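You operate a simulated robot arm through the tools that you are given. There is no shell and no other tool.

You are at the controls of a simulated robot arm. One attempt, no reset.

## Task
Grip the brace in the vice, rub its burr off with the deburring block, then ease the vice.
Fine: grip it till the dial shows green, ease it till the pointer drops to the low end, leave the brace lying there and put the block back. Set down upright: deburring block. What is to be rubbed or washed off counts as gone when no trace of it is left.

Only the result counts: the job must be done as asked and must still hold three seconds after the hand-in. Knocking over, shifting, dropping, spilling or breaking anything else fails it.

## Robot
A 6-joint arm with a two-finger parallel gripper, fixed in place. Base frame: the origin is at the foot of the arm, x ahead of it, y to its left, z up. Lengths are in mm, angles in rad, forces in N, time in s.
With the tool pointing down near the work surface it reaches from about 300 to 660 mm from the base axis. Its first joint turns from -2.007 to 2.007 rad. Payload 3.43 kg.
The tool frame sits at the grasp point between the pads (the TCP): z along the fingers, y along the line on which they close. The tips reach 34 mm beyond it. The gripper opens to 128 mm. The fingers are 24 mm wide and 12 mm thick; the gripper's body (48 by 130 mm) begins 96 mm behind the TCP.
Orientation is told as [roll, pitch, yaw] about the base's x, y, z axes, in that order, counted from this pose: with the fingers straight down and closing along the base's y, the tool's x points along the base's -x, its y along +y and its z along -z.

## Interface
- The arm moves only by the tool drive_tool. Its argument "moves" is a list of rows, each a list of 3 entries, a list of its own where there are three numbers: the turn, a rotation vector about the tool's x, y, z in rad, then the shift along the tool's x, y, z in mm, then the gripper command, from -1 (shut) to 1 (fully open), values between in proportion. In form: [[[wx, wy, wz], [tx, ty, tz], hand], ...]. A call has 1 to 20 rows; each row shifts and turns the commanded pose from where the row before left it, along the tool's axes as they then stand. Rows are played at 5 a second. More than 50 mm and 0.15 rad between two rows, or a gripper value outside its range, and nothing of the call is played. A pose out of reach is approached as far as the arm can. The call stops where the force on the tool passes 40 N (or 10 N more than at its start, if that is more) or the arm is blocked; 0.2 s more then pass. The fingers move at their own pace (about 153 mm/s each) and stop on an object; they squeeze with about 39 N. The grip force told is the motor's: it shows also when the fingers shut on nothing. Time passes only in rows, and 0.2 s behind the last, so rows that do not move let the fingers close. The reply holds the time, the measured pose of the TCP, the force on the tool along the base axes, the opening and the grip force, in the units named above and with some noise, with the torque about the TCP (base axes, N m) and any sound that the robot's microphone picked up, and new pictures: "pictures" is both (left out), scene, wrist or none.
- Cameras (640 x 400 px; columns grow to the right, rows downward): "scene" is fixed at [219.5, 500.1, 1491.5]; the picture's right is [-0.74, -0.68, 0.00], its down [-0.41, 0.45, -0.79] and it looks along [0.54, -0.59, -0.61] (base axes); focal length 364 px, centre (320, 200). "wrist" rides on the gripper at [76, -11, -160] in the tool frame; the picture's right is [0.15, 0.99, 0.00], its down [-0.88, 0.13, -0.46] and it looks along [-0.45, 0.07, 0.89] (tool axes); focal length 234 px, centre (320, 200). There is no depth. A picture from a camera that has moved, and an enlarged one, comes with that camera's place and axes in the base frame and with its lens.
- move_column(by): slides the trunk up (or, below 0, down) by that many mm; the arm rides with it, the base frame stays. It gives what a move gives, with no picture.
- inspect(camera, box): a new picture of the part [left, top, right, bottom] of that camera's present view, enlarged. The clock stands still meanwhile.
- job_done(): hands the job in; it is judged then, once.

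Places have to be worked out from the pictures, the camera data and where the tool is seen. Open the gripper and draw the arm clear of the work before you hand the job in, unless the task says otherwise.

The tools are called after "Call:" as a command line: name --argument value ..., lists and objects as JSON in quotes. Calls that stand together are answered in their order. drive_tool: Moves the arm, as the interface text tells. Its arguments: {"type":"object","properties":{"moves":{"type":"array","items":{"type":"array"}},"pictures":{"type":"string","enum":["both","scene","wrist","none"]}},"required":["moves"]} The other tools are called the same way: move_column (by) slides the trunk up or down; inspect (camera, box) takes an enlarged picture of a part of a camera's view; job_done () hands the job in.

At the start:

```text
t: 0.0
tool_pos: [442.6, 4.8, 1220.4]
tcp_rot: [0.0, 0.0, 0.0]
force: [0.7, 0.3, 0.2]
torque: [0.0, -0.01, 0.01]
width: 128.0
finger_force: 0.0
trunk travel left (down, up): [-925.0, 65.0]
```

scene: 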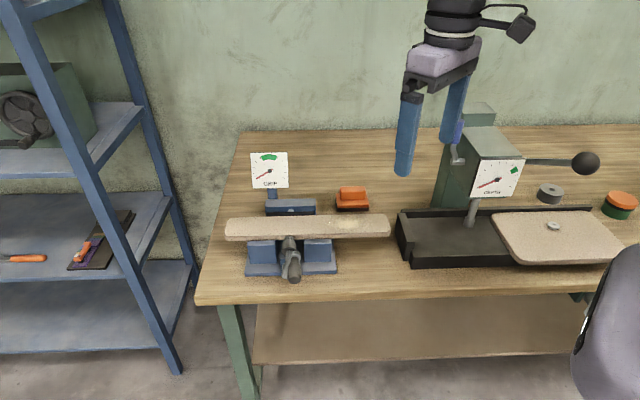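
wrist: 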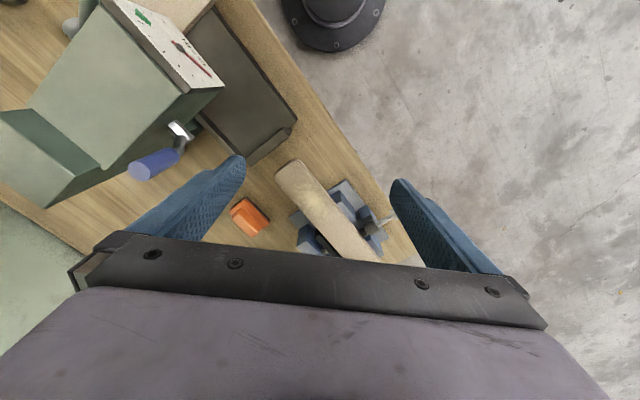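

The scene shows a bench with a small vice holding a long brace (board), an orange block nearby, a dial on the vice and a second machine with a dial. I'll take enlarged looks first.

Call:
inspect --camera "scene" --box '[200, 140, 410, 300]'

Call:
inspect --camera "scene" --box '[390, 90, 640, 290]'

Call:
inspect --camera "wrist" --box '[220, 130, 420, 270]'

```text
2.50 times, centred on (305, 220) of scene
camera zoom: at [219.5, 500.1, 1491.5], right [-0.74, -0.68, 0.0], down [-0.41, 0.45, -0.79], along [0.54, -0.59, -0.61], focal length 911 px, centre (358, 150)
```

zoom: 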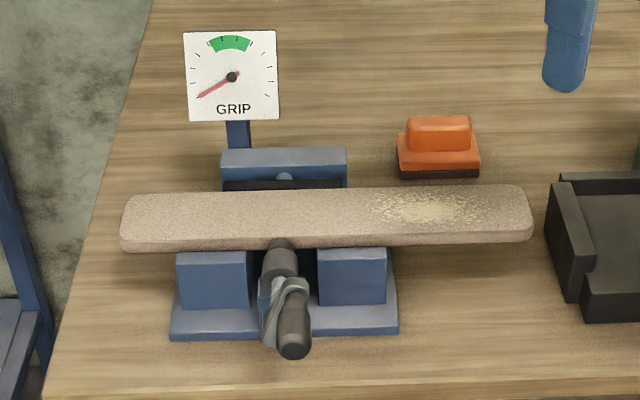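

```text
2.00 times, centred on (515, 190) of scene
camera zoom: at [219.5, 500.1, 1491.5], right [-0.74, -0.68, 0.0], down [-0.41, 0.45, -0.79], along [0.54, -0.59, -0.61], focal length 729 px, centre (-70, 220)
```

zoom: 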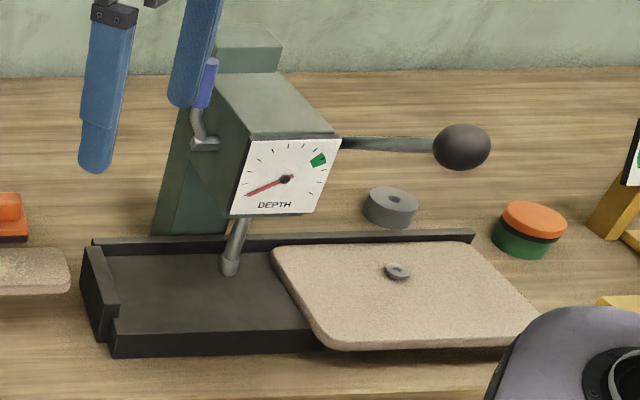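

```text
2.86 times, centred on (320, 200) of wrist
camera zoom: at [366.9, -6.5, 1380.5], right [-0.15, 0.99, 0.0], down [0.88, 0.13, 0.46], along [0.45, 0.07, -0.89], focal length 669 px, centre (320, 200)
```

zoom: 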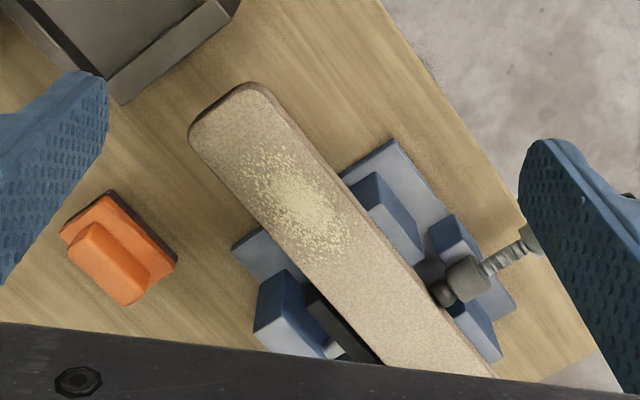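

The burr patch on the brace seems near (586, 13, 955), block near (678,-126,908), vice handle around (600-640,130-180,950). I'll shift the tool over towards the vice to get a clear wrist view of the handle.

Call:
drive_tool --moves '[[[0, 0, 0], [-16, 28, 0], 1], [[0, 0, 0], [-16, 28, 0], 1], [[0, 0, 0], [-16, 28, 0], 1], [[0, 0, 0], [0, 0, 0], 1]]'

```text
t: 1.0
tool_pos: [491.4, 89.6, 1221.4]
tcp_rot: [0.0, 0.001, 0.001]
force: [0.2, 0.0, -0.4]
torque: [0.03, -0.03, 0.0]
width: 127.9
finger_force: 0.2
trunk travel left (down, up): [-925.0, 65.0]
camera wrist: at [415.8, 77.7, 1381.2], right [-0.15, 0.99, 0.0], down [0.88, 0.13, 0.46], along [0.45, 0.07, -0.89], focal length 234 px, centre (320, 200)
```

scene: 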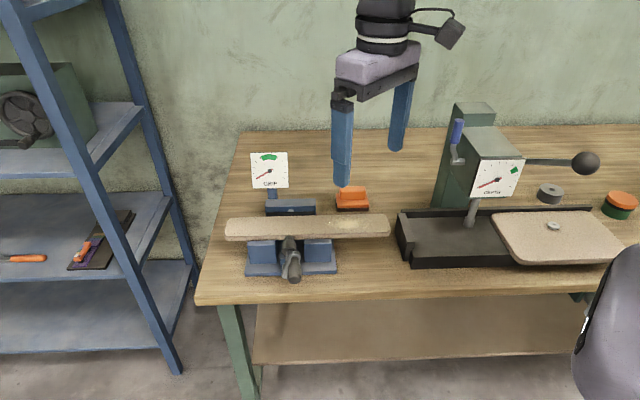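
wrist: 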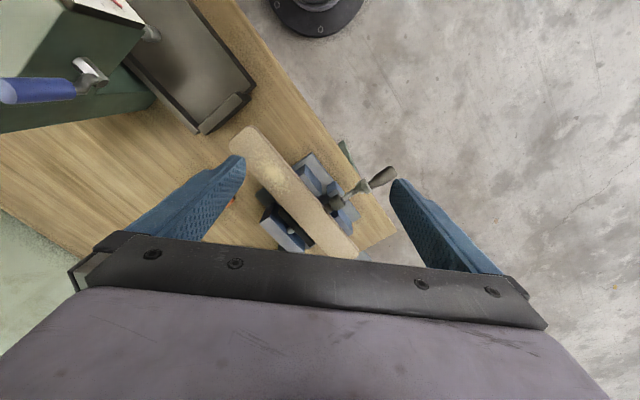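

Call:
inspect --camera "wrist" --box '[230, 120, 410, 260]'

Call:
inspect --camera "scene" --box '[220, 140, 400, 290]'

Call:
inspect --camera "scene" --box '[240, 220, 340, 290]'

```text
2.86 times, centred on (320, 190) of wrist
camera zoom: at [415.8, 77.7, 1381.2], right [-0.15, 0.99, 0.0], down [0.88, 0.13, 0.46], along [0.45, 0.07, -0.89], focal length 669 px, centre (320, 229)
```

zoom: 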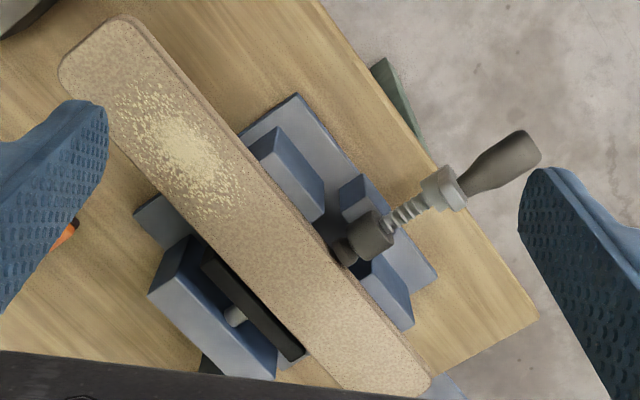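

```text
2.67 times, centred on (310, 215) of scene
camera zoom: at [219.5, 500.1, 1491.5], right [-0.74, -0.68, 0.0], down [-0.41, 0.45, -0.79], along [0.54, -0.59, -0.61], focal length 972 px, centre (347, 160)
```

zoom: 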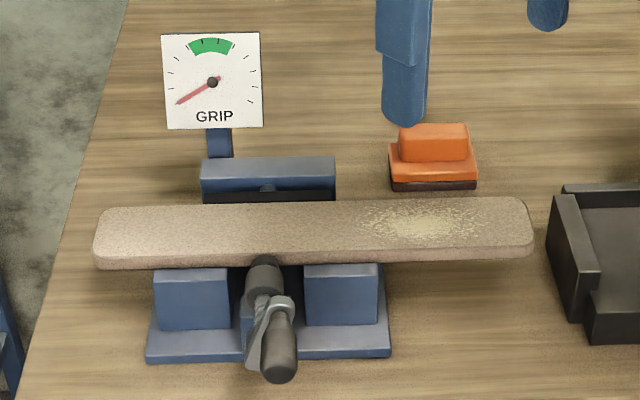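

```text
5.71 times, centred on (290, 255) of scene
camera zoom: at [219.5, 500.1, 1491.5], right [-0.74, -0.68, 0.0], down [-0.41, 0.45, -0.79], along [0.54, -0.59, -0.61], focal length 2083 px, centre (491, -114)
```

zoom: 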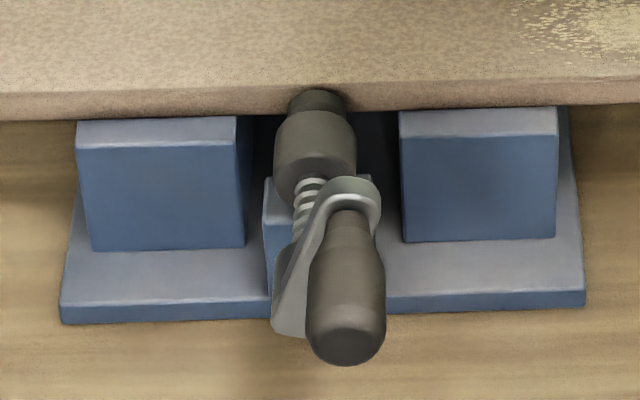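

The crank grip is now triangulated: grip root near (568,187,1003), its end near (533,222,1007), axis of the screw about (629,147,955), crank radius about 50 mm, bench turned 45°. I'll bring the tool out to the front of the bench and turn it -45° in yaw, then tilt it about 45° to approach the grip from the front.

Call:
drive_tool --moves '[[[0, 0, 0], [0, 40, 0], 1], [[0, 0, 0], [0, 40, 0], 1], [[0, 0, 0], [0, 40, 0], 1], [[0, 0, 0], [0, 40, 0], 1], [[0, 0, 0.131], [0, 0, 0], 1], [[0, 0, 0.131], [0, 0, 0], 1], [[0, 0, 0.131], [0, 0, 0], 1], [[0, 0, 0.131], [0, 0, 0], 1], [[0, 0, 0.131], [0, 0, 0], 1], [[0, 0, 0.131], [0, 0, 0], 1], [[0, 0, 0], [0, 0, 0], 1]]'

```text
t: 3.4
tool_pos: [491.0, 250.0, 1220.5]
tcp_rot: [-0.001, 0.0, -0.788]
force: [0.2, 0.3, 0.0]
torque: [-0.01, 0.0, 0.01]
width: 128.3
finger_force: 0.0
trunk travel left (down, up): [-925.0, 65.0]
camera wrist: at [429.4, 294.9, 1380.4], right [0.6, 0.8, 0.0], down [0.71, -0.53, 0.46], along [0.37, -0.27, -0.89], focal length 234 px, centre (320, 200)
```

scene: 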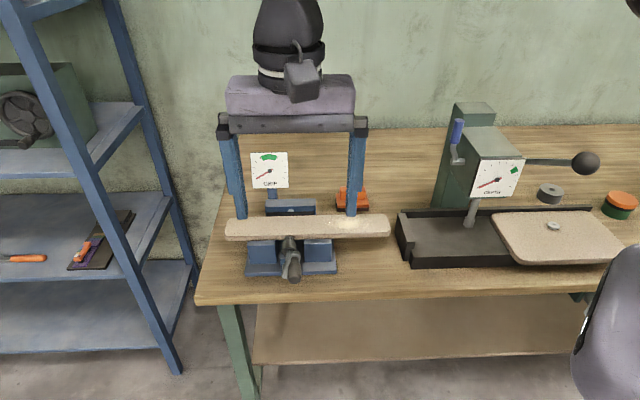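
wrist: 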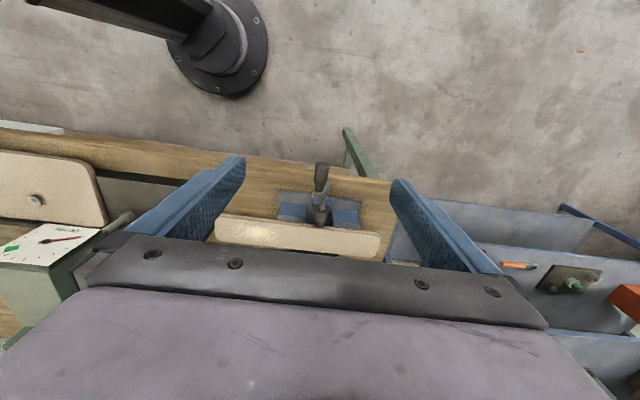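

The tool now faces the bench squarely; next I tilt it 45° about its closing axis so it points toward the vice from the front and keep the dial visible.

Call:
drive_tool --moves '[[[0, -0.131, 0], [0, 0, 0], 1], [[0, -0.131, 0], [0, 0, 0], 1], [[0, -0.131, 0], [0, 0, 0], 1], [[0, -0.131, 0], [0, 0, 0], 1], [[0, -0.131, 0], [0, 0, 0], 1], [[0, -0.131, 0], [0, 0, 0], 1], [[0, 0, 0], [0, 0, 0], 1]]'

```text
t: 5.0
tool_pos: [489.9, 249.6, 1220.9]
tcp_rot: [0.002, -0.786, -0.786]
force: [0.1, 0.2, -0.4]
torque: [0.01, 0.0, -0.03]
width: 127.9
finger_force: 0.1
trunk travel left (down, up): [-925.0, 65.0]
camera wrist: at [364.7, 358.4, 1279.8], right [0.63, 0.77, -0.1], down [0.3, -0.12, 0.95], along [0.72, -0.62, -0.31], focal length 234 px, centre (320, 200)
```

scene: 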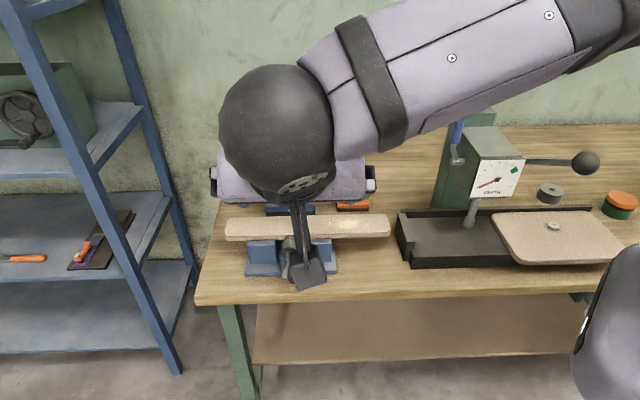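
wrist: 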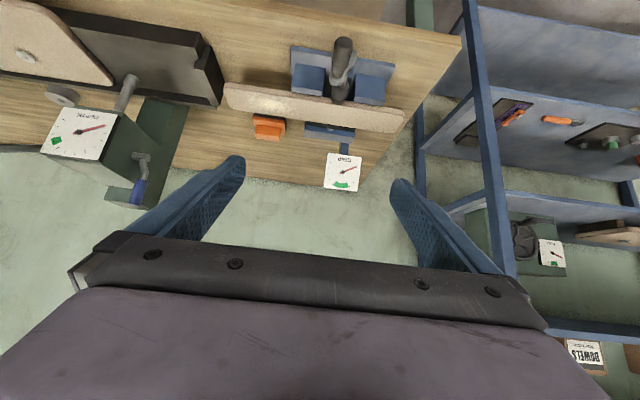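

The wrist camera sees dial and crank from the front now (upside down). I'll zoom in for a finer location.

Call:
inspect --camera "wrist" --box '[270, 20, 420, 120]'

Call:
inspect --camera "wrist" --box '[220, 70, 400, 200]'

```text
4.00 times, centred on (345, 70) of wrist
camera zoom: at [364.7, 358.4, 1279.8], right [0.63, 0.77, -0.1], down [0.3, -0.12, 0.95], along [0.72, -0.62, -0.31], focal length 937 px, centre (220, 720)
```

zoom: 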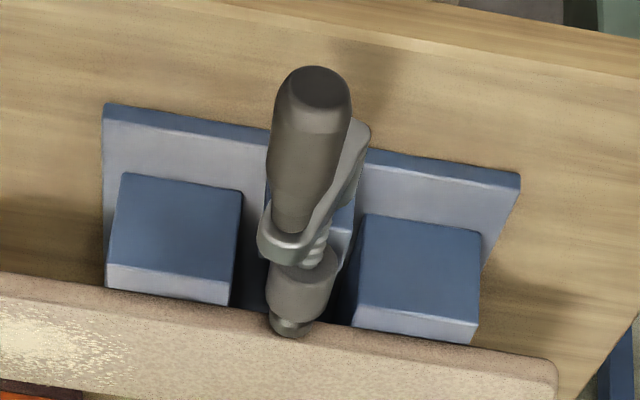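

```text
3.08 times, centred on (310, 135) of wrist
camera zoom: at [364.7, 358.4, 1279.8], right [0.63, 0.77, -0.1], down [0.3, -0.12, 0.95], along [0.72, -0.62, -0.31], focal length 720 px, centre (351, 400)
```

zoom: 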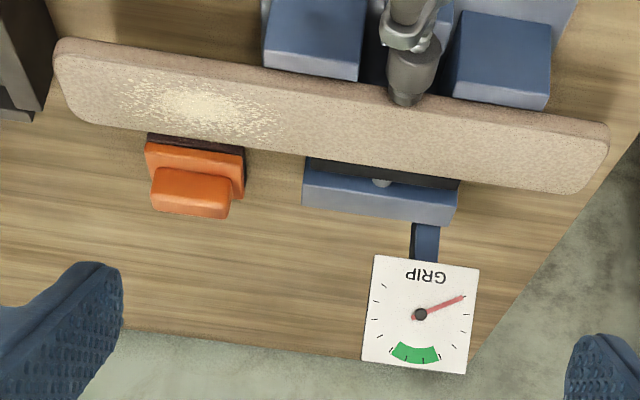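

Crank grip confirmed: axis from (570,188,1000) to (534,224,1001). I move to a hover point 90 mm back along the tool axis from the grip at about (498,260,1064).

Call:
drive_tool --moves '[[[0, 0, 0], [28, 3.3, 27.5], 0.2], [[0, 0, 0], [28, 3.3, 27.5], 0.2], [[0, 0, 0], [28, 3.3, 27.5], 0.2], [[0, 0, 0], [28, 3.3, 27.5], 0.2], [[0, 0, 0], [0, 0, 0], 0.2]]'

```text
t: 6.2
tool_pos: [497.1, 258.2, 1064.3]
tcp_rot: [0.001, -0.788, -0.787]
force: [0.0, 0.7, 0.0]
torque: [0.05, 0.0, 0.0]
width: 76.9
finger_force: 0.0
trunk travel left (down, up): [-925.0, 65.0]
camera wrist: at [371.9, 368.5, 1124.4], right [0.63, 0.77, -0.1], down [0.3, -0.12, 0.95], along [0.72, -0.62, -0.31], focal length 234 px, centre (320, 200)
```

scene: 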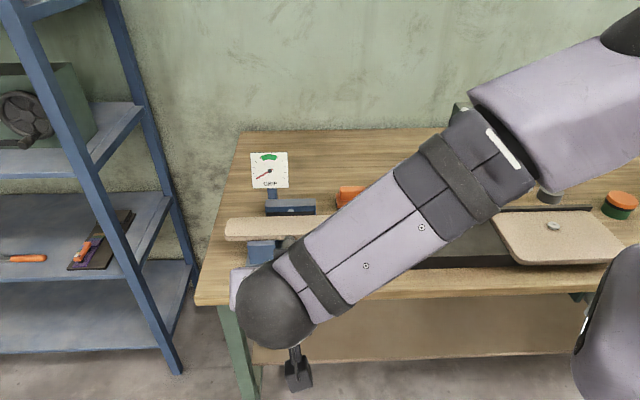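
wrist: 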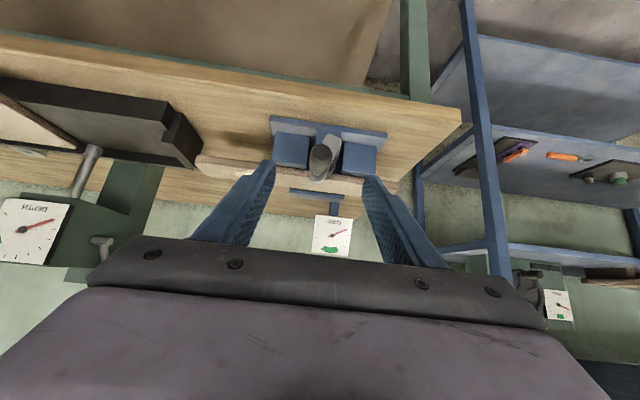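

Both cameras see the dial in this posture. I zoom in on the grip between the fingers to check alignment before advancing.

Call:
inspect --camera "wrist" --box '[250, 100, 400, 200]'

Call:
inspect --camera "wrist" --box '[300, 200, 360, 260]'

```text
4.00 times, centred on (325, 150) of wrist
camera zoom: at [371.9, 368.5, 1124.4], right [0.63, 0.77, -0.1], down [0.3, -0.12, 0.95], along [0.72, -0.62, -0.31], focal length 937 px, centre (300, 400)
```

zoom: 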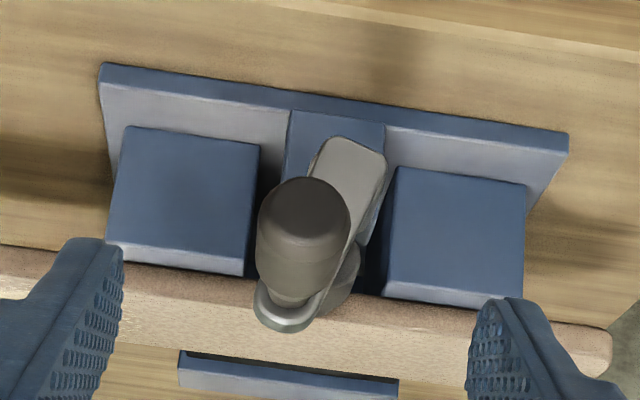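

```text
6.67 times, centred on (330, 230) of wrist
camera zoom: at [371.9, 368.5, 1124.4], right [0.63, 0.77, -0.1], down [0.3, -0.12, 0.95], along [0.72, -0.62, -0.31], focal length 1561 px, centre (253, 0)
```

zoom: 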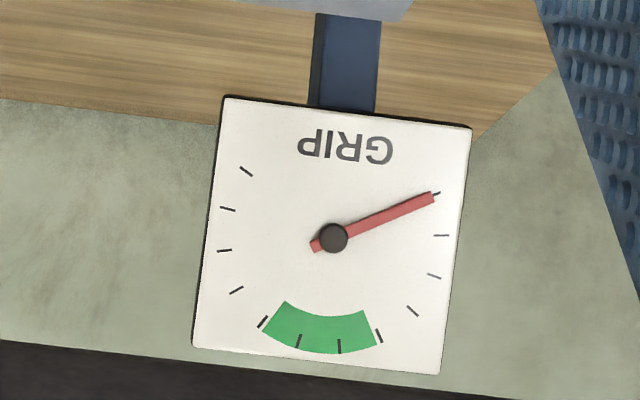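

Everything lines up: the grip (about 25 mm thick) lies between the open fingers. I advance 88 mm along the tool axis and close on the grip.

Call:
drive_tool --moves '[[[0, 0, 0], [0.3, 0.6, 30], 0.2], [[0, 0, 0], [0.3, 0.6, 30], 0.2], [[0, 0, 0], [0.3, 0.6, 28], 0.2], [[0, 0, 0], [0, 0, 0], 0.2]]'

```text
t: 7.2
tool_pos: [544.1, 216.6, 1001.6]
tcp_rot: [0.003, -0.786, -0.787]
force: [-0.3, 0.4, 0.2]
torque: [-0.03, 0.0, 0.05]
width: 77.0
finger_force: 0.1
trunk travel left (down, up): [-925.0, 65.0]
camera wrist: at [418.0, 326.5, 1061.9], right [0.63, 0.77, -0.1], down [0.3, -0.12, 0.95], along [0.72, -0.62, -0.31], focal length 234 px, centre (320, 200)
```

scene: 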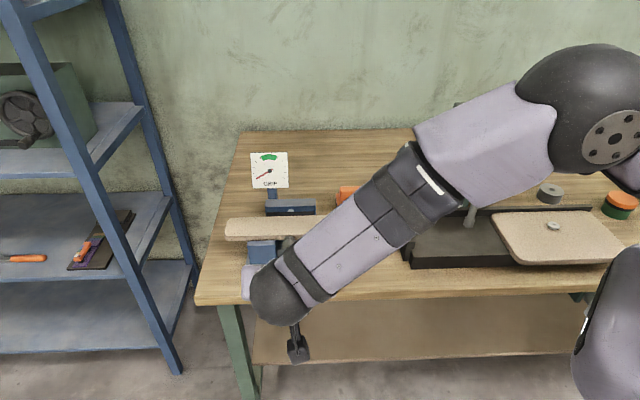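
wrist: 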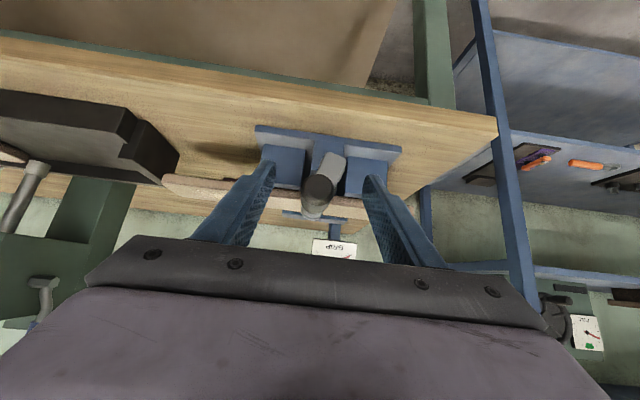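

TCP is at the grip and no contact. I'll close the fingers on the crank grip.

Call:
drive_tool --moves '[[[0, 0, 0], [0, 0, 0], -1], [[0, 0, 0], [0, 0, 0], -1], [[0, 0, 0], [0, 0, 0], -1], [[0, 0, 0], [0, 0, 0], -1]]' --pictures "wrist"

```text
t: 8.2
tool_pos: [544.1, 216.7, 1001.6]
tcp_rot: [0.001, -0.787, -0.785]
force: [2.4, -1.5, -1.5]
torque: [-0.04, -0.03, 0.42]
width: 23.1
finger_force: 45.2
trunk travel left (down, up): [-925.0, 65.0]
camera wrist: at [418.4, 326.3, 1061.7], right [0.63, 0.77, -0.1], down [0.3, -0.12, 0.95], along [0.72, -0.62, -0.31], focal length 234 px, centre (320, 200)
```

wrist: 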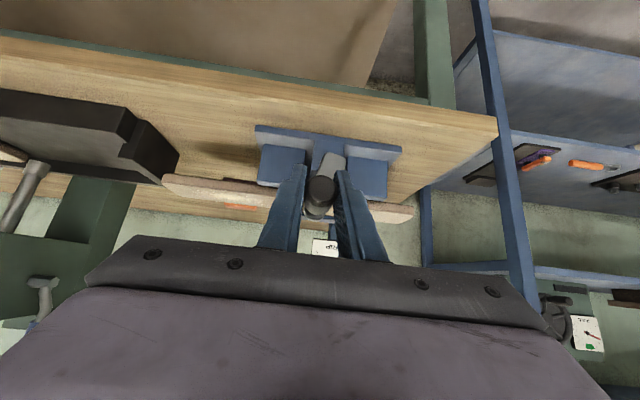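

Gripped (23 mm wide). I start turning clockwise as seen from the front with a small 10° step about an estimated axis (b≈552, z≈955, R≈49) and watch forces.

Call:
drive_tool --moves '[[[0, 0, 0], [1.0, -4.0, 1.0], -1], [[0, 0, 0], [1.2, -3.94, 1.2], -1], [[0, 0, 0], [0, 0, 0], -1]]' --pictures "scene"

```text
t: 9.0
tool_pos: [538.3, 211.1, 999.5]
tcp_rot: [0.002, -0.787, -0.786]
force: [0.5, -2.8, 5.0]
torque: [0.21, 0.23, 0.61]
width: 23.2
finger_force: 45.3
trunk travel left (down, up): [-925.0, 65.0]
```

scene: 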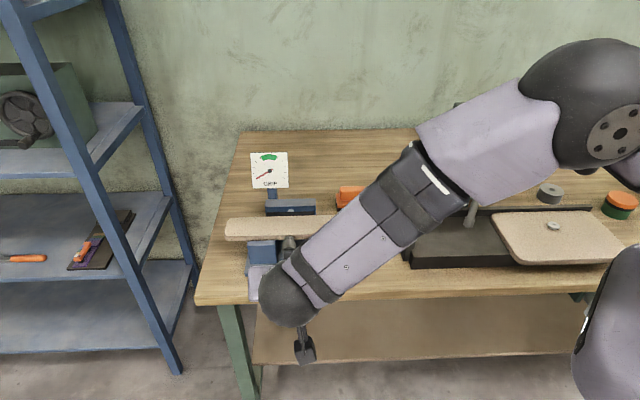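

It turns freely; the path suggests start angle ~10°, centre b≈546, z≈954, R≈48. I continue to about 50°.

Call:
drive_tool --moves '[[[0, 0, 0], [1.8, -7.6, 1.8], -1], [[0, 0, 0], [3.4, -6.85, 3.4], -1], [[0, 0, 0], [4.18, -5.91, 4.18], -1], [[0, 0, 0], [0, 0, 0], -1]]' --pictures "scene"

```text
t: 10.0
tool_pos: [525.8, 197.5, 982.9]
tcp_rot: [0.0, -0.785, -0.785]
force: [10.6, -3.4, -3.0]
torque: [-0.37, -0.39, 0.48]
width: 23.3
finger_force: 45.4
trunk travel left (down, up): [-925.0, 65.0]
```

scene: 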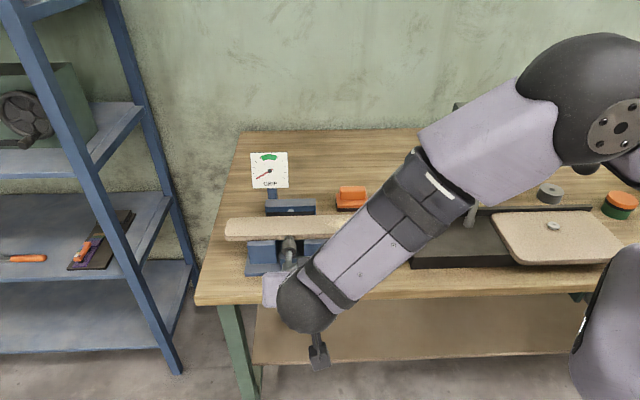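

Slight inward pull on the tool (the true radius is a bit smaller). I continue with R≈45, re-centred on the measured pose, following the screw's small advance.

Call:
drive_tool --moves '[[[0, 0, 0], [5.8, -2.5, 6.8], -1], [[0, 0, 0], [5.0, -3.07, 5.2], -1], [[0, 0, 0], [5.3, -1.76, 5.5], -1], [[0, 0, 0], [0, 0, 0], -1]]' --pictures "both"

```text
t: 11.0
tool_pos: [519.3, 189.8, 958.7]
tcp_rot: [-0.001, -0.784, -0.785]
force: [3.3, -7.9, -0.7]
torque: [-0.05, -0.04, 0.6]
width: 23.3
finger_force: 44.7
trunk travel left (down, up): [-925.0, 65.0]
camera wrist: at [394.2, 300.1, 1019.0], right [0.63, 0.77, -0.1], down [0.3, -0.12, 0.94], along [0.72, -0.62, -0.31], focal length 234 px, centre (320, 200)
```

scene: 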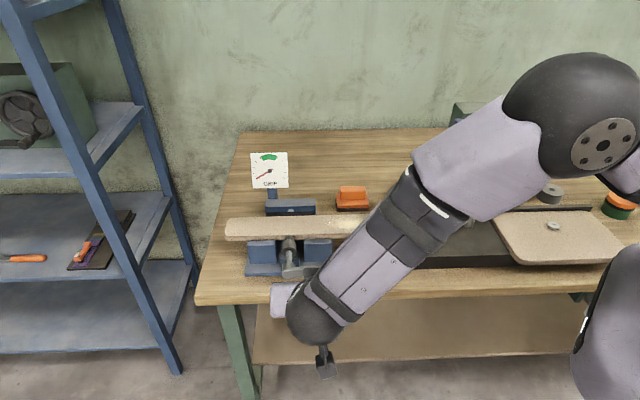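
wrist: 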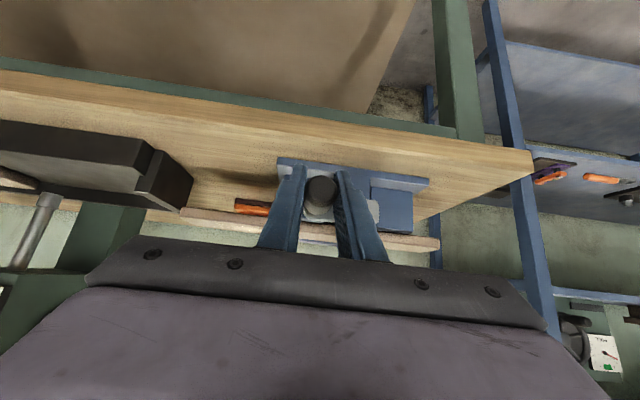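

The crank is near 3 o'clock; let me check the dial.

Call:
inspect --camera "scene" --box '[240, 145, 300, 195]'

Call:
inspect --camera "scene" --box '[220, 210, 360, 310]'

Call:
inspect --camera "wrist" --box '[240, 140, 420, 260]'

```text
8.00 times, centred on (270, 170) of scene
camera zoom: at [219.5, 500.1, 1491.5], right [-0.74, -0.68, 0.0], down [-0.41, 0.45, -0.79], along [0.54, -0.59, -0.61], focal length 2916 px, centre (720, 440)
```

zoom: 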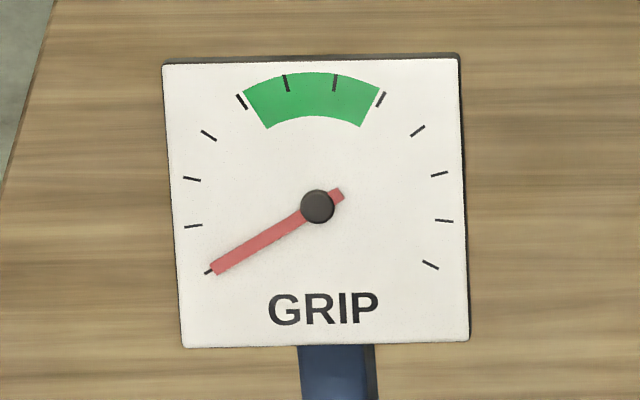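

```text
4.00 times, centred on (290, 260) of scene
camera zoom: at [219.5, 500.1, 1491.5], right [-0.74, -0.68, 0.0], down [-0.41, 0.45, -0.79], along [0.54, -0.59, -0.61], focal length 1458 px, centre (440, -40)
```

zoom: 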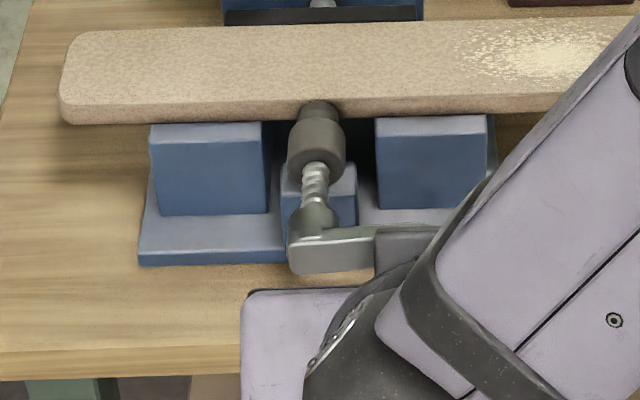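

```text
3.33 times, centred on (330, 200) of wrist
camera zoom: at [394.2, 300.1, 1019.0], right [0.63, 0.77, -0.1], down [0.3, -0.12, 0.94], along [0.72, -0.62, -0.31], focal length 781 px, centre (287, 200)
```

zoom: 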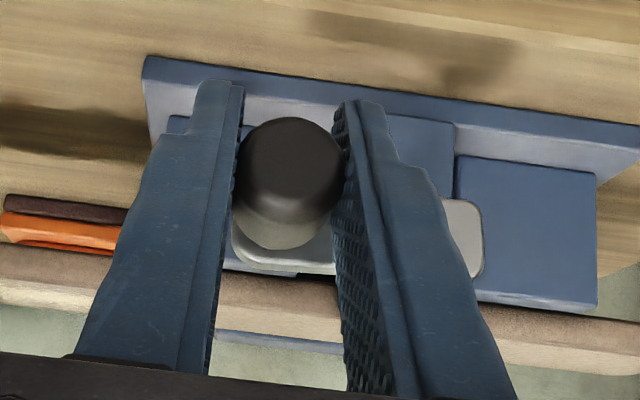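

The crank is at 3 o'clock, dial still at low end, and the screw is creeping inward. I continue down through the lower right quadrant.

Call:
drive_tool --moves '[[[0, 0, 0], [8.0, -0.7, 9.0], -1], [[0, 0, 0], [6.4, 2.7, 6.8], -1], [[0, 0, 0], [5.9, 4.55, 6.3], -1], [[0, 0, 0], [5.1, 6.25, 5.5], -1], [[0, 0, 0], [0, 0, 0], -1]]' --pictures "scene"

```text
t: 12.2
tool_pos: [530.1, 198.3, 921.9]
tcp_rot: [-0.001, -0.786, -0.785]
force: [3.4, -5.1, -1.4]
torque: [-0.08, -0.09, 0.62]
width: 23.5
finger_force: 44.5
trunk travel left (down, up): [-925.0, 65.0]
```

scene: 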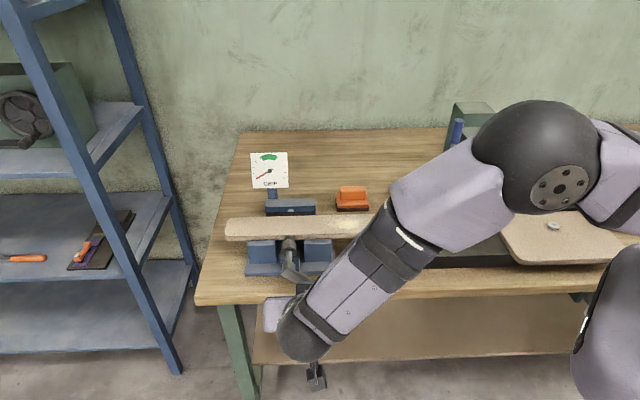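

Smooth, low forces. I carry on through the bottom of the circle.

Call:
drive_tool --moves '[[[0, 0, 0], [5.6, 9.05, 6.0], -1], [[0, 0, 0], [2.6, 8.9, 3.0], -1], [[0, 0, 0], [1.25, 9.5, 1.65], -1], [[0, 0, 0], [-0.2, 9.7, 0.2], -1], [[0, 0, 0], [-1.65, 9.5, -1.25], -1], [[0, 0, 0], [0, 0, 0], -1]]' --pictures "both"

```text
t: 13.6
tool_pos: [565.0, 231.7, 909.2]
tcp_rot: [-0.002, -0.786, -0.785]
force: [3.9, -2.2, -7.5]
torque: [0.07, 0.1, 0.38]
width: 23.5
finger_force: 45.2
trunk travel left (down, up): [-925.0, 65.0]
camera wrist: at [438.8, 341.1, 969.2], right [0.63, 0.77, -0.1], down [0.3, -0.12, 0.94], along [0.72, -0.62, -0.31], focal length 234 px, centre (320, 200)
```

scene: 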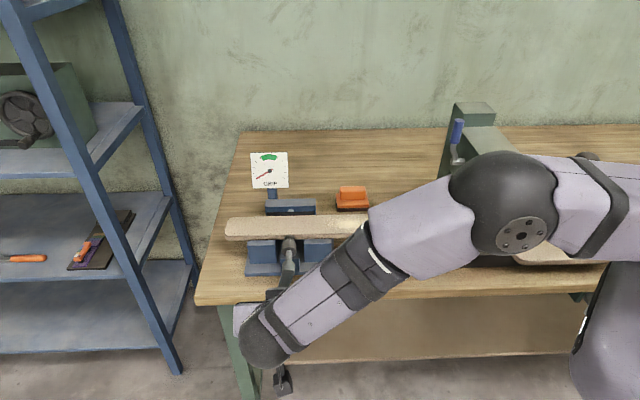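
wrist: 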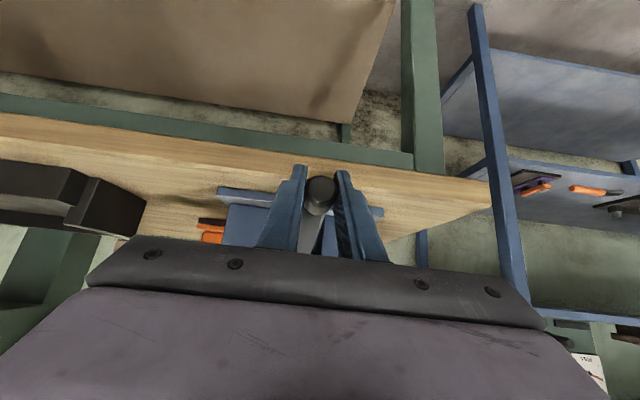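

Forces stay small; circle fit gives centre b≈549, z≈954.5, R≈47.5, screw advance ~8 mm per turn. I continue up the left side.

Call:
drive_tool --moves '[[[0, 0, 0], [-1.4, 10.8, -1.0], -1], [[0, 0, 0], [-4.3, 8.05, -3.9], -1], [[0, 0, 0], [-5.4, 6.6, -5.0], -1], [[0, 0, 0], [-6.3, 5.0, -5.9], -1], [[0, 0, 0], [-6.85, 3.1, -6.45], -1], [[0, 0, 0], [-7.2, 1.0, -6.8], -1], [[0, 0, 0], [0, 0, 0], -1]]' --pictures "both"

```text
t: 15.2
tool_pos: [590.2, 256.0, 953.5]
tcp_rot: [0.003, -0.784, -0.788]
force: [8.6, 3.6, 1.3]
torque: [0.12, 0.18, -0.58]
width: 23.4
finger_force: 45.7
trunk travel left (down, up): [-925.0, 65.0]
camera wrist: at [464.6, 364.8, 1013.5], right [0.63, 0.77, -0.1], down [0.3, -0.12, 0.95], along [0.72, -0.62, -0.31], focal length 234 px, centre (320, 200)
```

scene: 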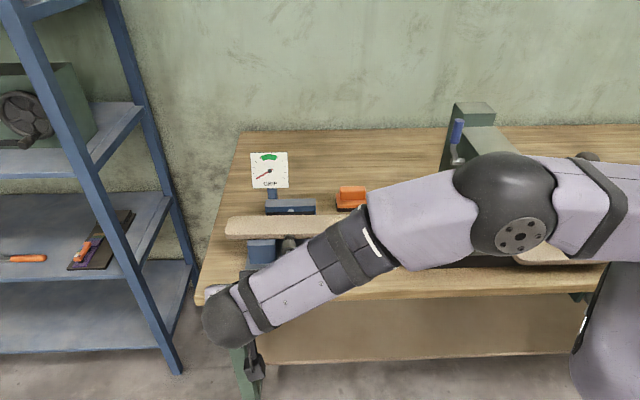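
wrist: 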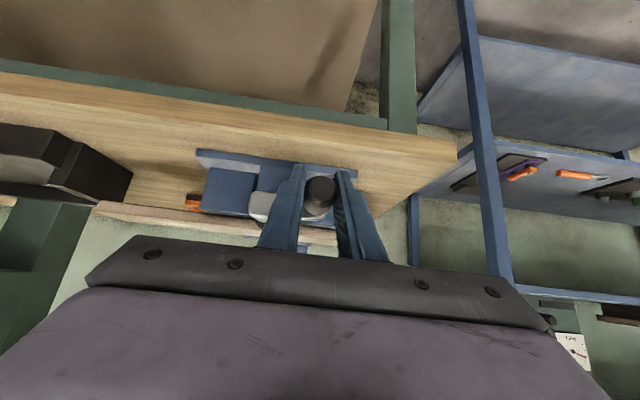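

Three-quarters of a turn done with low forces, dial still low. I complete the turn back over the top.

Call:
drive_tool --moves '[[[0, 0, 0], [-7.2, 0.65, -6.9], -1], [[0, 0, 0], [-6.95, -3.15, -6.65], -1], [[0, 0, 0], [-6.3, -5.0, -6.0], -1], [[0, 0, 0], [-5.45, -6.75, -5.15], -1], [[0, 0, 0], [-4.3, -8.15, -4.0], -1], [[0, 0, 0], [-3.05, -9.2, -2.75], -1], [[0, 0, 0], [-1.65, -9.9, -1.35], -1], [[0, 0, 0], [-0.15, -10, 0.15], -1], [[0, 0, 0], [0, 0, 0], -1]]' --pictures "scene"

Call:
inspect --camera "scene" --box '[240, 145, 300, 195]'

```text
t: 17.2
tool_pos: [551.2, 214.5, 1002.5]
tcp_rot: [-0.003, -0.788, -0.787]
force: [2.3, -6.4, 13.1]
torque: [-0.63, -0.63, 0.79]
width: 23.4
finger_force: 44.7
trunk travel left (down, up): [-925.0, 65.0]
```

scene: 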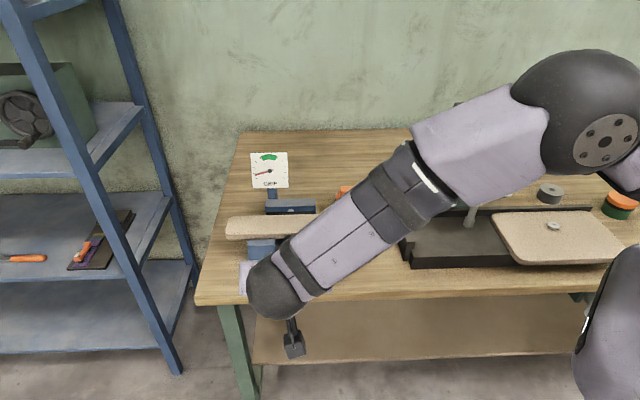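

```text
8.00 times, centred on (270, 170) of scene
camera zoom: at [219.5, 500.1, 1491.5], right [-0.74, -0.68, 0.0], down [-0.41, 0.45, -0.79], along [0.54, -0.59, -0.61], focal length 2916 px, centre (720, 440)
```

zoom: 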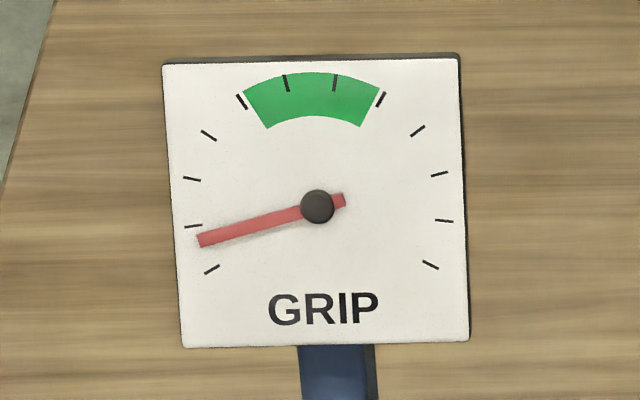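

The pointer has begun to rise (~15° of the ~120° needed). I continue in smaller steps, watching the dial.

Call:
drive_tool --moves '[[[0, 0, 0], [1.4, -8.1, 1.7], -1], [[0, 0, 0], [2.35, -7.6, 2.65], -1], [[0, 0, 0], [0, 0, 0], -1]]' --pictures "scene"

Call:
inspect --camera "scene" --box '[240, 145, 300, 195]'

```text
t: 18.0
tool_pos: [539.5, 202.1, 996.4]
tcp_rot: [0.0, -0.786, -0.787]
force: [-3.0, -10.1, 12.0]
torque: [-0.32, -0.29, 0.86]
width: 23.0
finger_force: 44.8
trunk travel left (down, up): [-925.0, 65.0]
```

scene: 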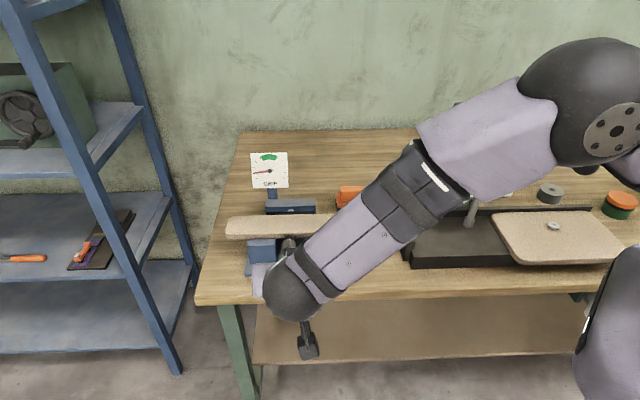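

```text
8.00 times, centred on (270, 170) of scene
camera zoom: at [219.5, 500.1, 1491.5], right [-0.74, -0.68, 0.0], down [-0.41, 0.45, -0.79], along [0.54, -0.59, -0.61], focal length 2916 px, centre (720, 440)
```

zoom: 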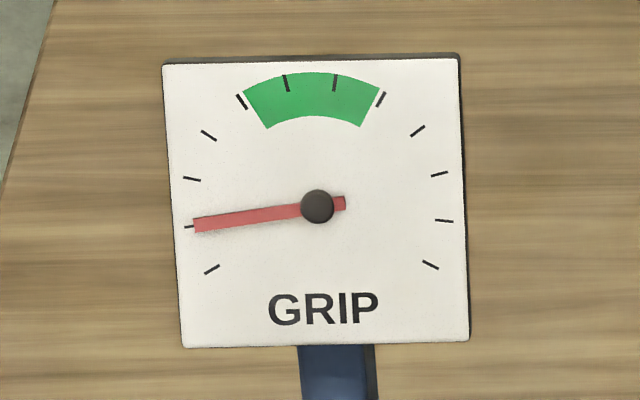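

Pointer gains ~0.4° per degree of crank, so about 245° more crank turn lands mid-green; forces are mostly radial from my slightly small radius (refit R≈48.5). I continue to ~78°.

Call:
drive_tool --moves '[[[0, 0, 0], [2.95, -11.5, 3.25], -1], [[0, 0, 0], [5.15, -6.75, 5.45], -1], [[0, 0, 0], [6.1, -5.1, 6.4], -1], [[0, 0, 0], [6.65, -3.1, 6.95], -1], [[0, 0, 0], [0, 0, 0], -1]]' --pictures "scene"

Call:
inspect --camera "scene" --box '[240, 145, 300, 195]'

```text
t: 19.2
tool_pos: [524.8, 186.1, 964.2]
tcp_rot: [0.003, -0.784, -0.786]
force: [5.6, -1.2, -2.5]
torque: [-0.05, -0.04, -0.14]
width: 23.3
finger_force: 44.9
trunk travel left (down, up): [-925.0, 65.0]
```

scene: 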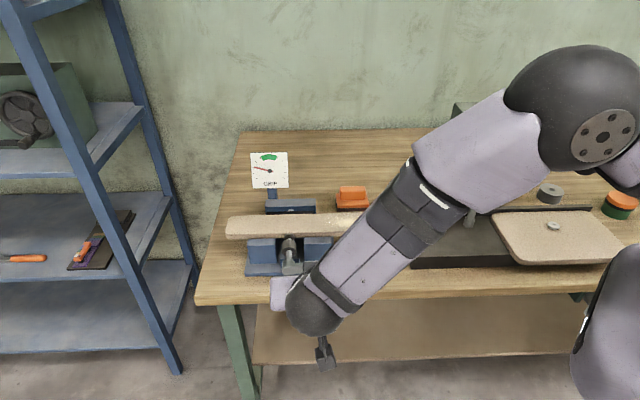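

```text
8.00 times, centred on (270, 170) of scene
camera zoom: at [219.5, 500.1, 1491.5], right [-0.74, -0.68, 0.0], down [-0.41, 0.45, -0.79], along [0.54, -0.59, -0.61], focal length 2916 px, centre (720, 440)
```

zoom: 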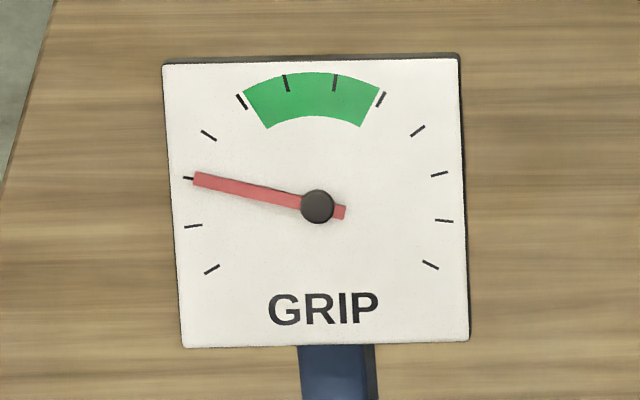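

Pointer at about -77° from the top; another ~165° of crank should centre it in the green. I continue to 150°.

Call:
drive_tool --moves '[[[0, 0, 0], [7.0, -1.15, 7.3], -1], [[0, 0, 0], [7.0, 1.1, 7.3], -1], [[0, 0, 0], [6.65, 3.1, 6.95], -1], [[0, 0, 0], [6.1, 5.1, 6.4], -1], [[0, 0, 0], [5.15, 6.75, 5.45], -1], [[0, 0, 0], [4.1, 8.2, 4.4], -1], [[0, 0, 0], [0, 0, 0], -1]]' --pictures "scene"

Call:
inspect --camera "scene" --box '[240, 145, 300, 195]'

```text
t: 20.8
tool_pos: [543.8, 202.1, 912.9]
tcp_rot: [-0.001, -0.786, -0.785]
force: [9.3, -6.5, 5.2]
torque: [0.08, 0.06, 0.53]
width: 23.5
finger_force: 45.2
trunk travel left (down, up): [-925.0, 65.0]
```

scene: 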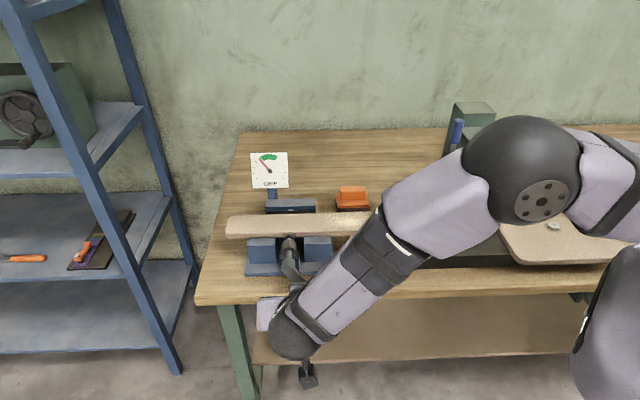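

```text
8.00 times, centred on (270, 170) of scene
camera zoom: at [219.5, 500.1, 1491.5], right [-0.74, -0.68, 0.0], down [-0.41, 0.45, -0.79], along [0.54, -0.59, -0.61], focal length 2916 px, centre (720, 440)
```

zoom: 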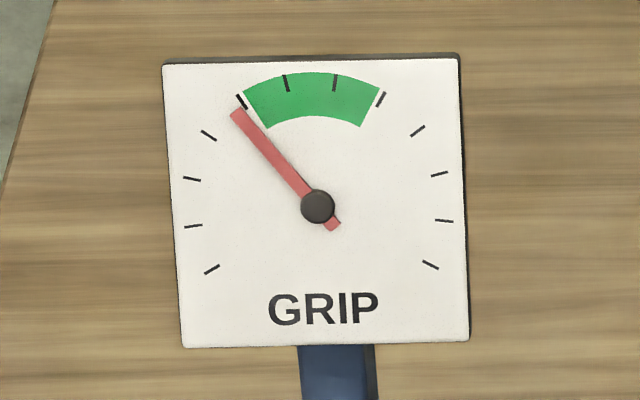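

Pointer at about -42°, green begins at -34°. I advance ~72° more, which should put it near mid-green.

Call:
drive_tool --moves '[[[0, 0, 0], [2.7, 9.25, 3.0], -1], [[0, 0, 0], [1.35, 9.9, 1.65], -1], [[0, 0, 0], [-0.15, 10.2, 0.15], -1], [[0, 0, 0], [-1.65, 9.9, -1.35], -1], [[0, 0, 0], [-3.05, 9.25, -2.75], -1], [[0, 0, 0], [-4.4, 8.2, -4.1], -1], [[0, 0, 0], [0, 0, 0], -1]]' --pictures "scene"

Call:
inspect --camera "scene" --box '[240, 145, 300, 195]'

```text
t: 22.4
tool_pos: [583.6, 239.9, 919.3]
tcp_rot: [0.001, -0.786, -0.786]
force: [7.3, -15.5, 3.4]
torque: [-0.07, -0.13, 0.71]
width: 23.6
finger_force: 45.3
trunk travel left (down, up): [-925.0, 65.0]
```

scene: 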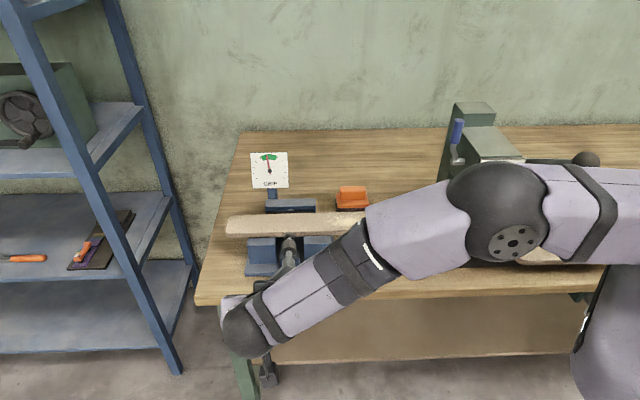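

```text
8.00 times, centred on (270, 170) of scene
camera zoom: at [219.5, 500.1, 1491.5], right [-0.74, -0.68, 0.0], down [-0.41, 0.45, -0.79], along [0.54, -0.59, -0.61], focal length 2916 px, centre (720, 440)
```

zoom: 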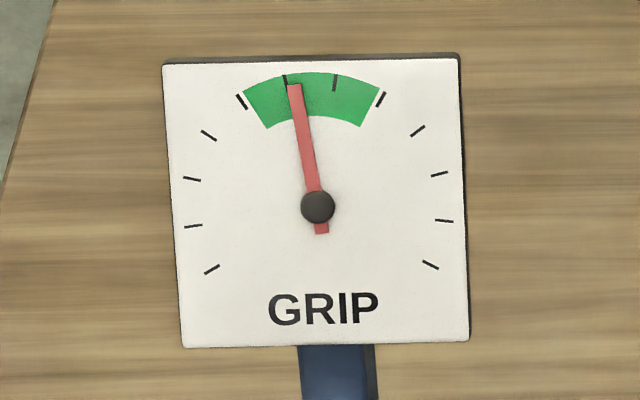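

Pointer at -11°, inside the green (-34..+30). A last 12° nudges it close to the middle; then I open the fingers and back out along the tool axis.

Call:
drive_tool --moves '[[[0, 0, 0], [-5.45, 6.75, -5.15], -1], [[0, 0, 0], [0, 0, 0], -1], [[0, 0, 0], [0, 0, 0], -1]]' --pictures "both"

Call:
inspect --camera "scene" --box '[240, 145, 300, 195]'

```text
t: 23.2
tool_pos: [587.8, 243.6, 926.7]
tcp_rot: [0.001, -0.782, -0.785]
force: [7.7, -15.1, 1.1]
torque: [-0.04, -0.02, 0.7]
width: 23.6
finger_force: 45.0
trunk travel left (down, up): [-925.0, 65.0]
camera wrist: at [462.6, 353.4, 986.5], right [0.63, 0.77, -0.1], down [0.3, -0.12, 0.94], along [0.72, -0.62, -0.31], focal length 234 px, centre (320, 200)
```

scene: 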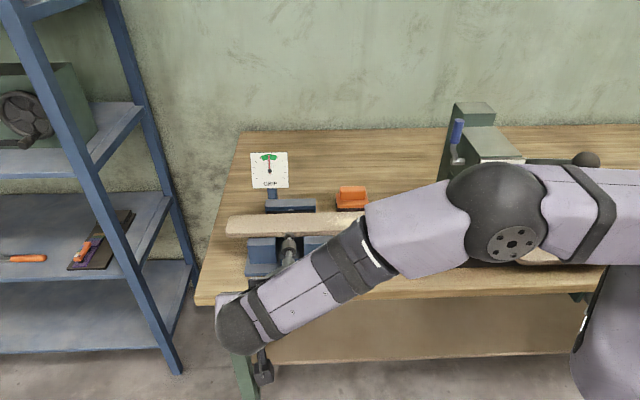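
wrist: 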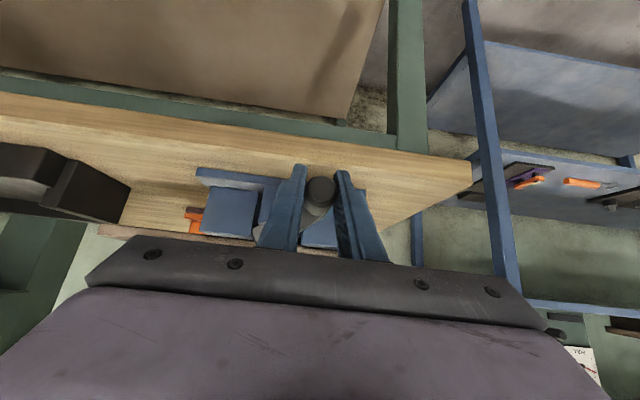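

```text
8.00 times, centred on (270, 170) of scene
camera zoom: at [219.5, 500.1, 1491.5], right [-0.74, -0.68, 0.0], down [-0.41, 0.45, -0.79], along [0.54, -0.59, -0.61], focal length 2916 px, centre (720, 440)
```

zoom: 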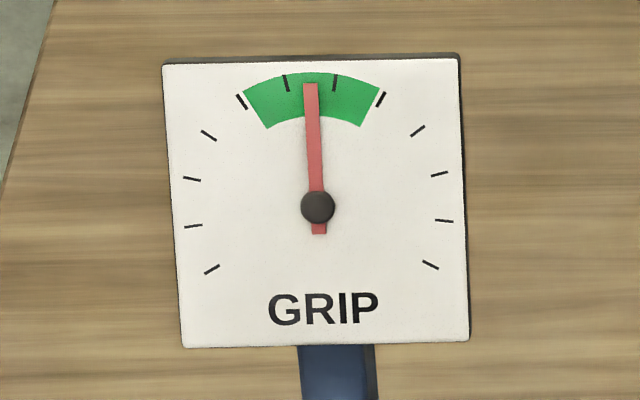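

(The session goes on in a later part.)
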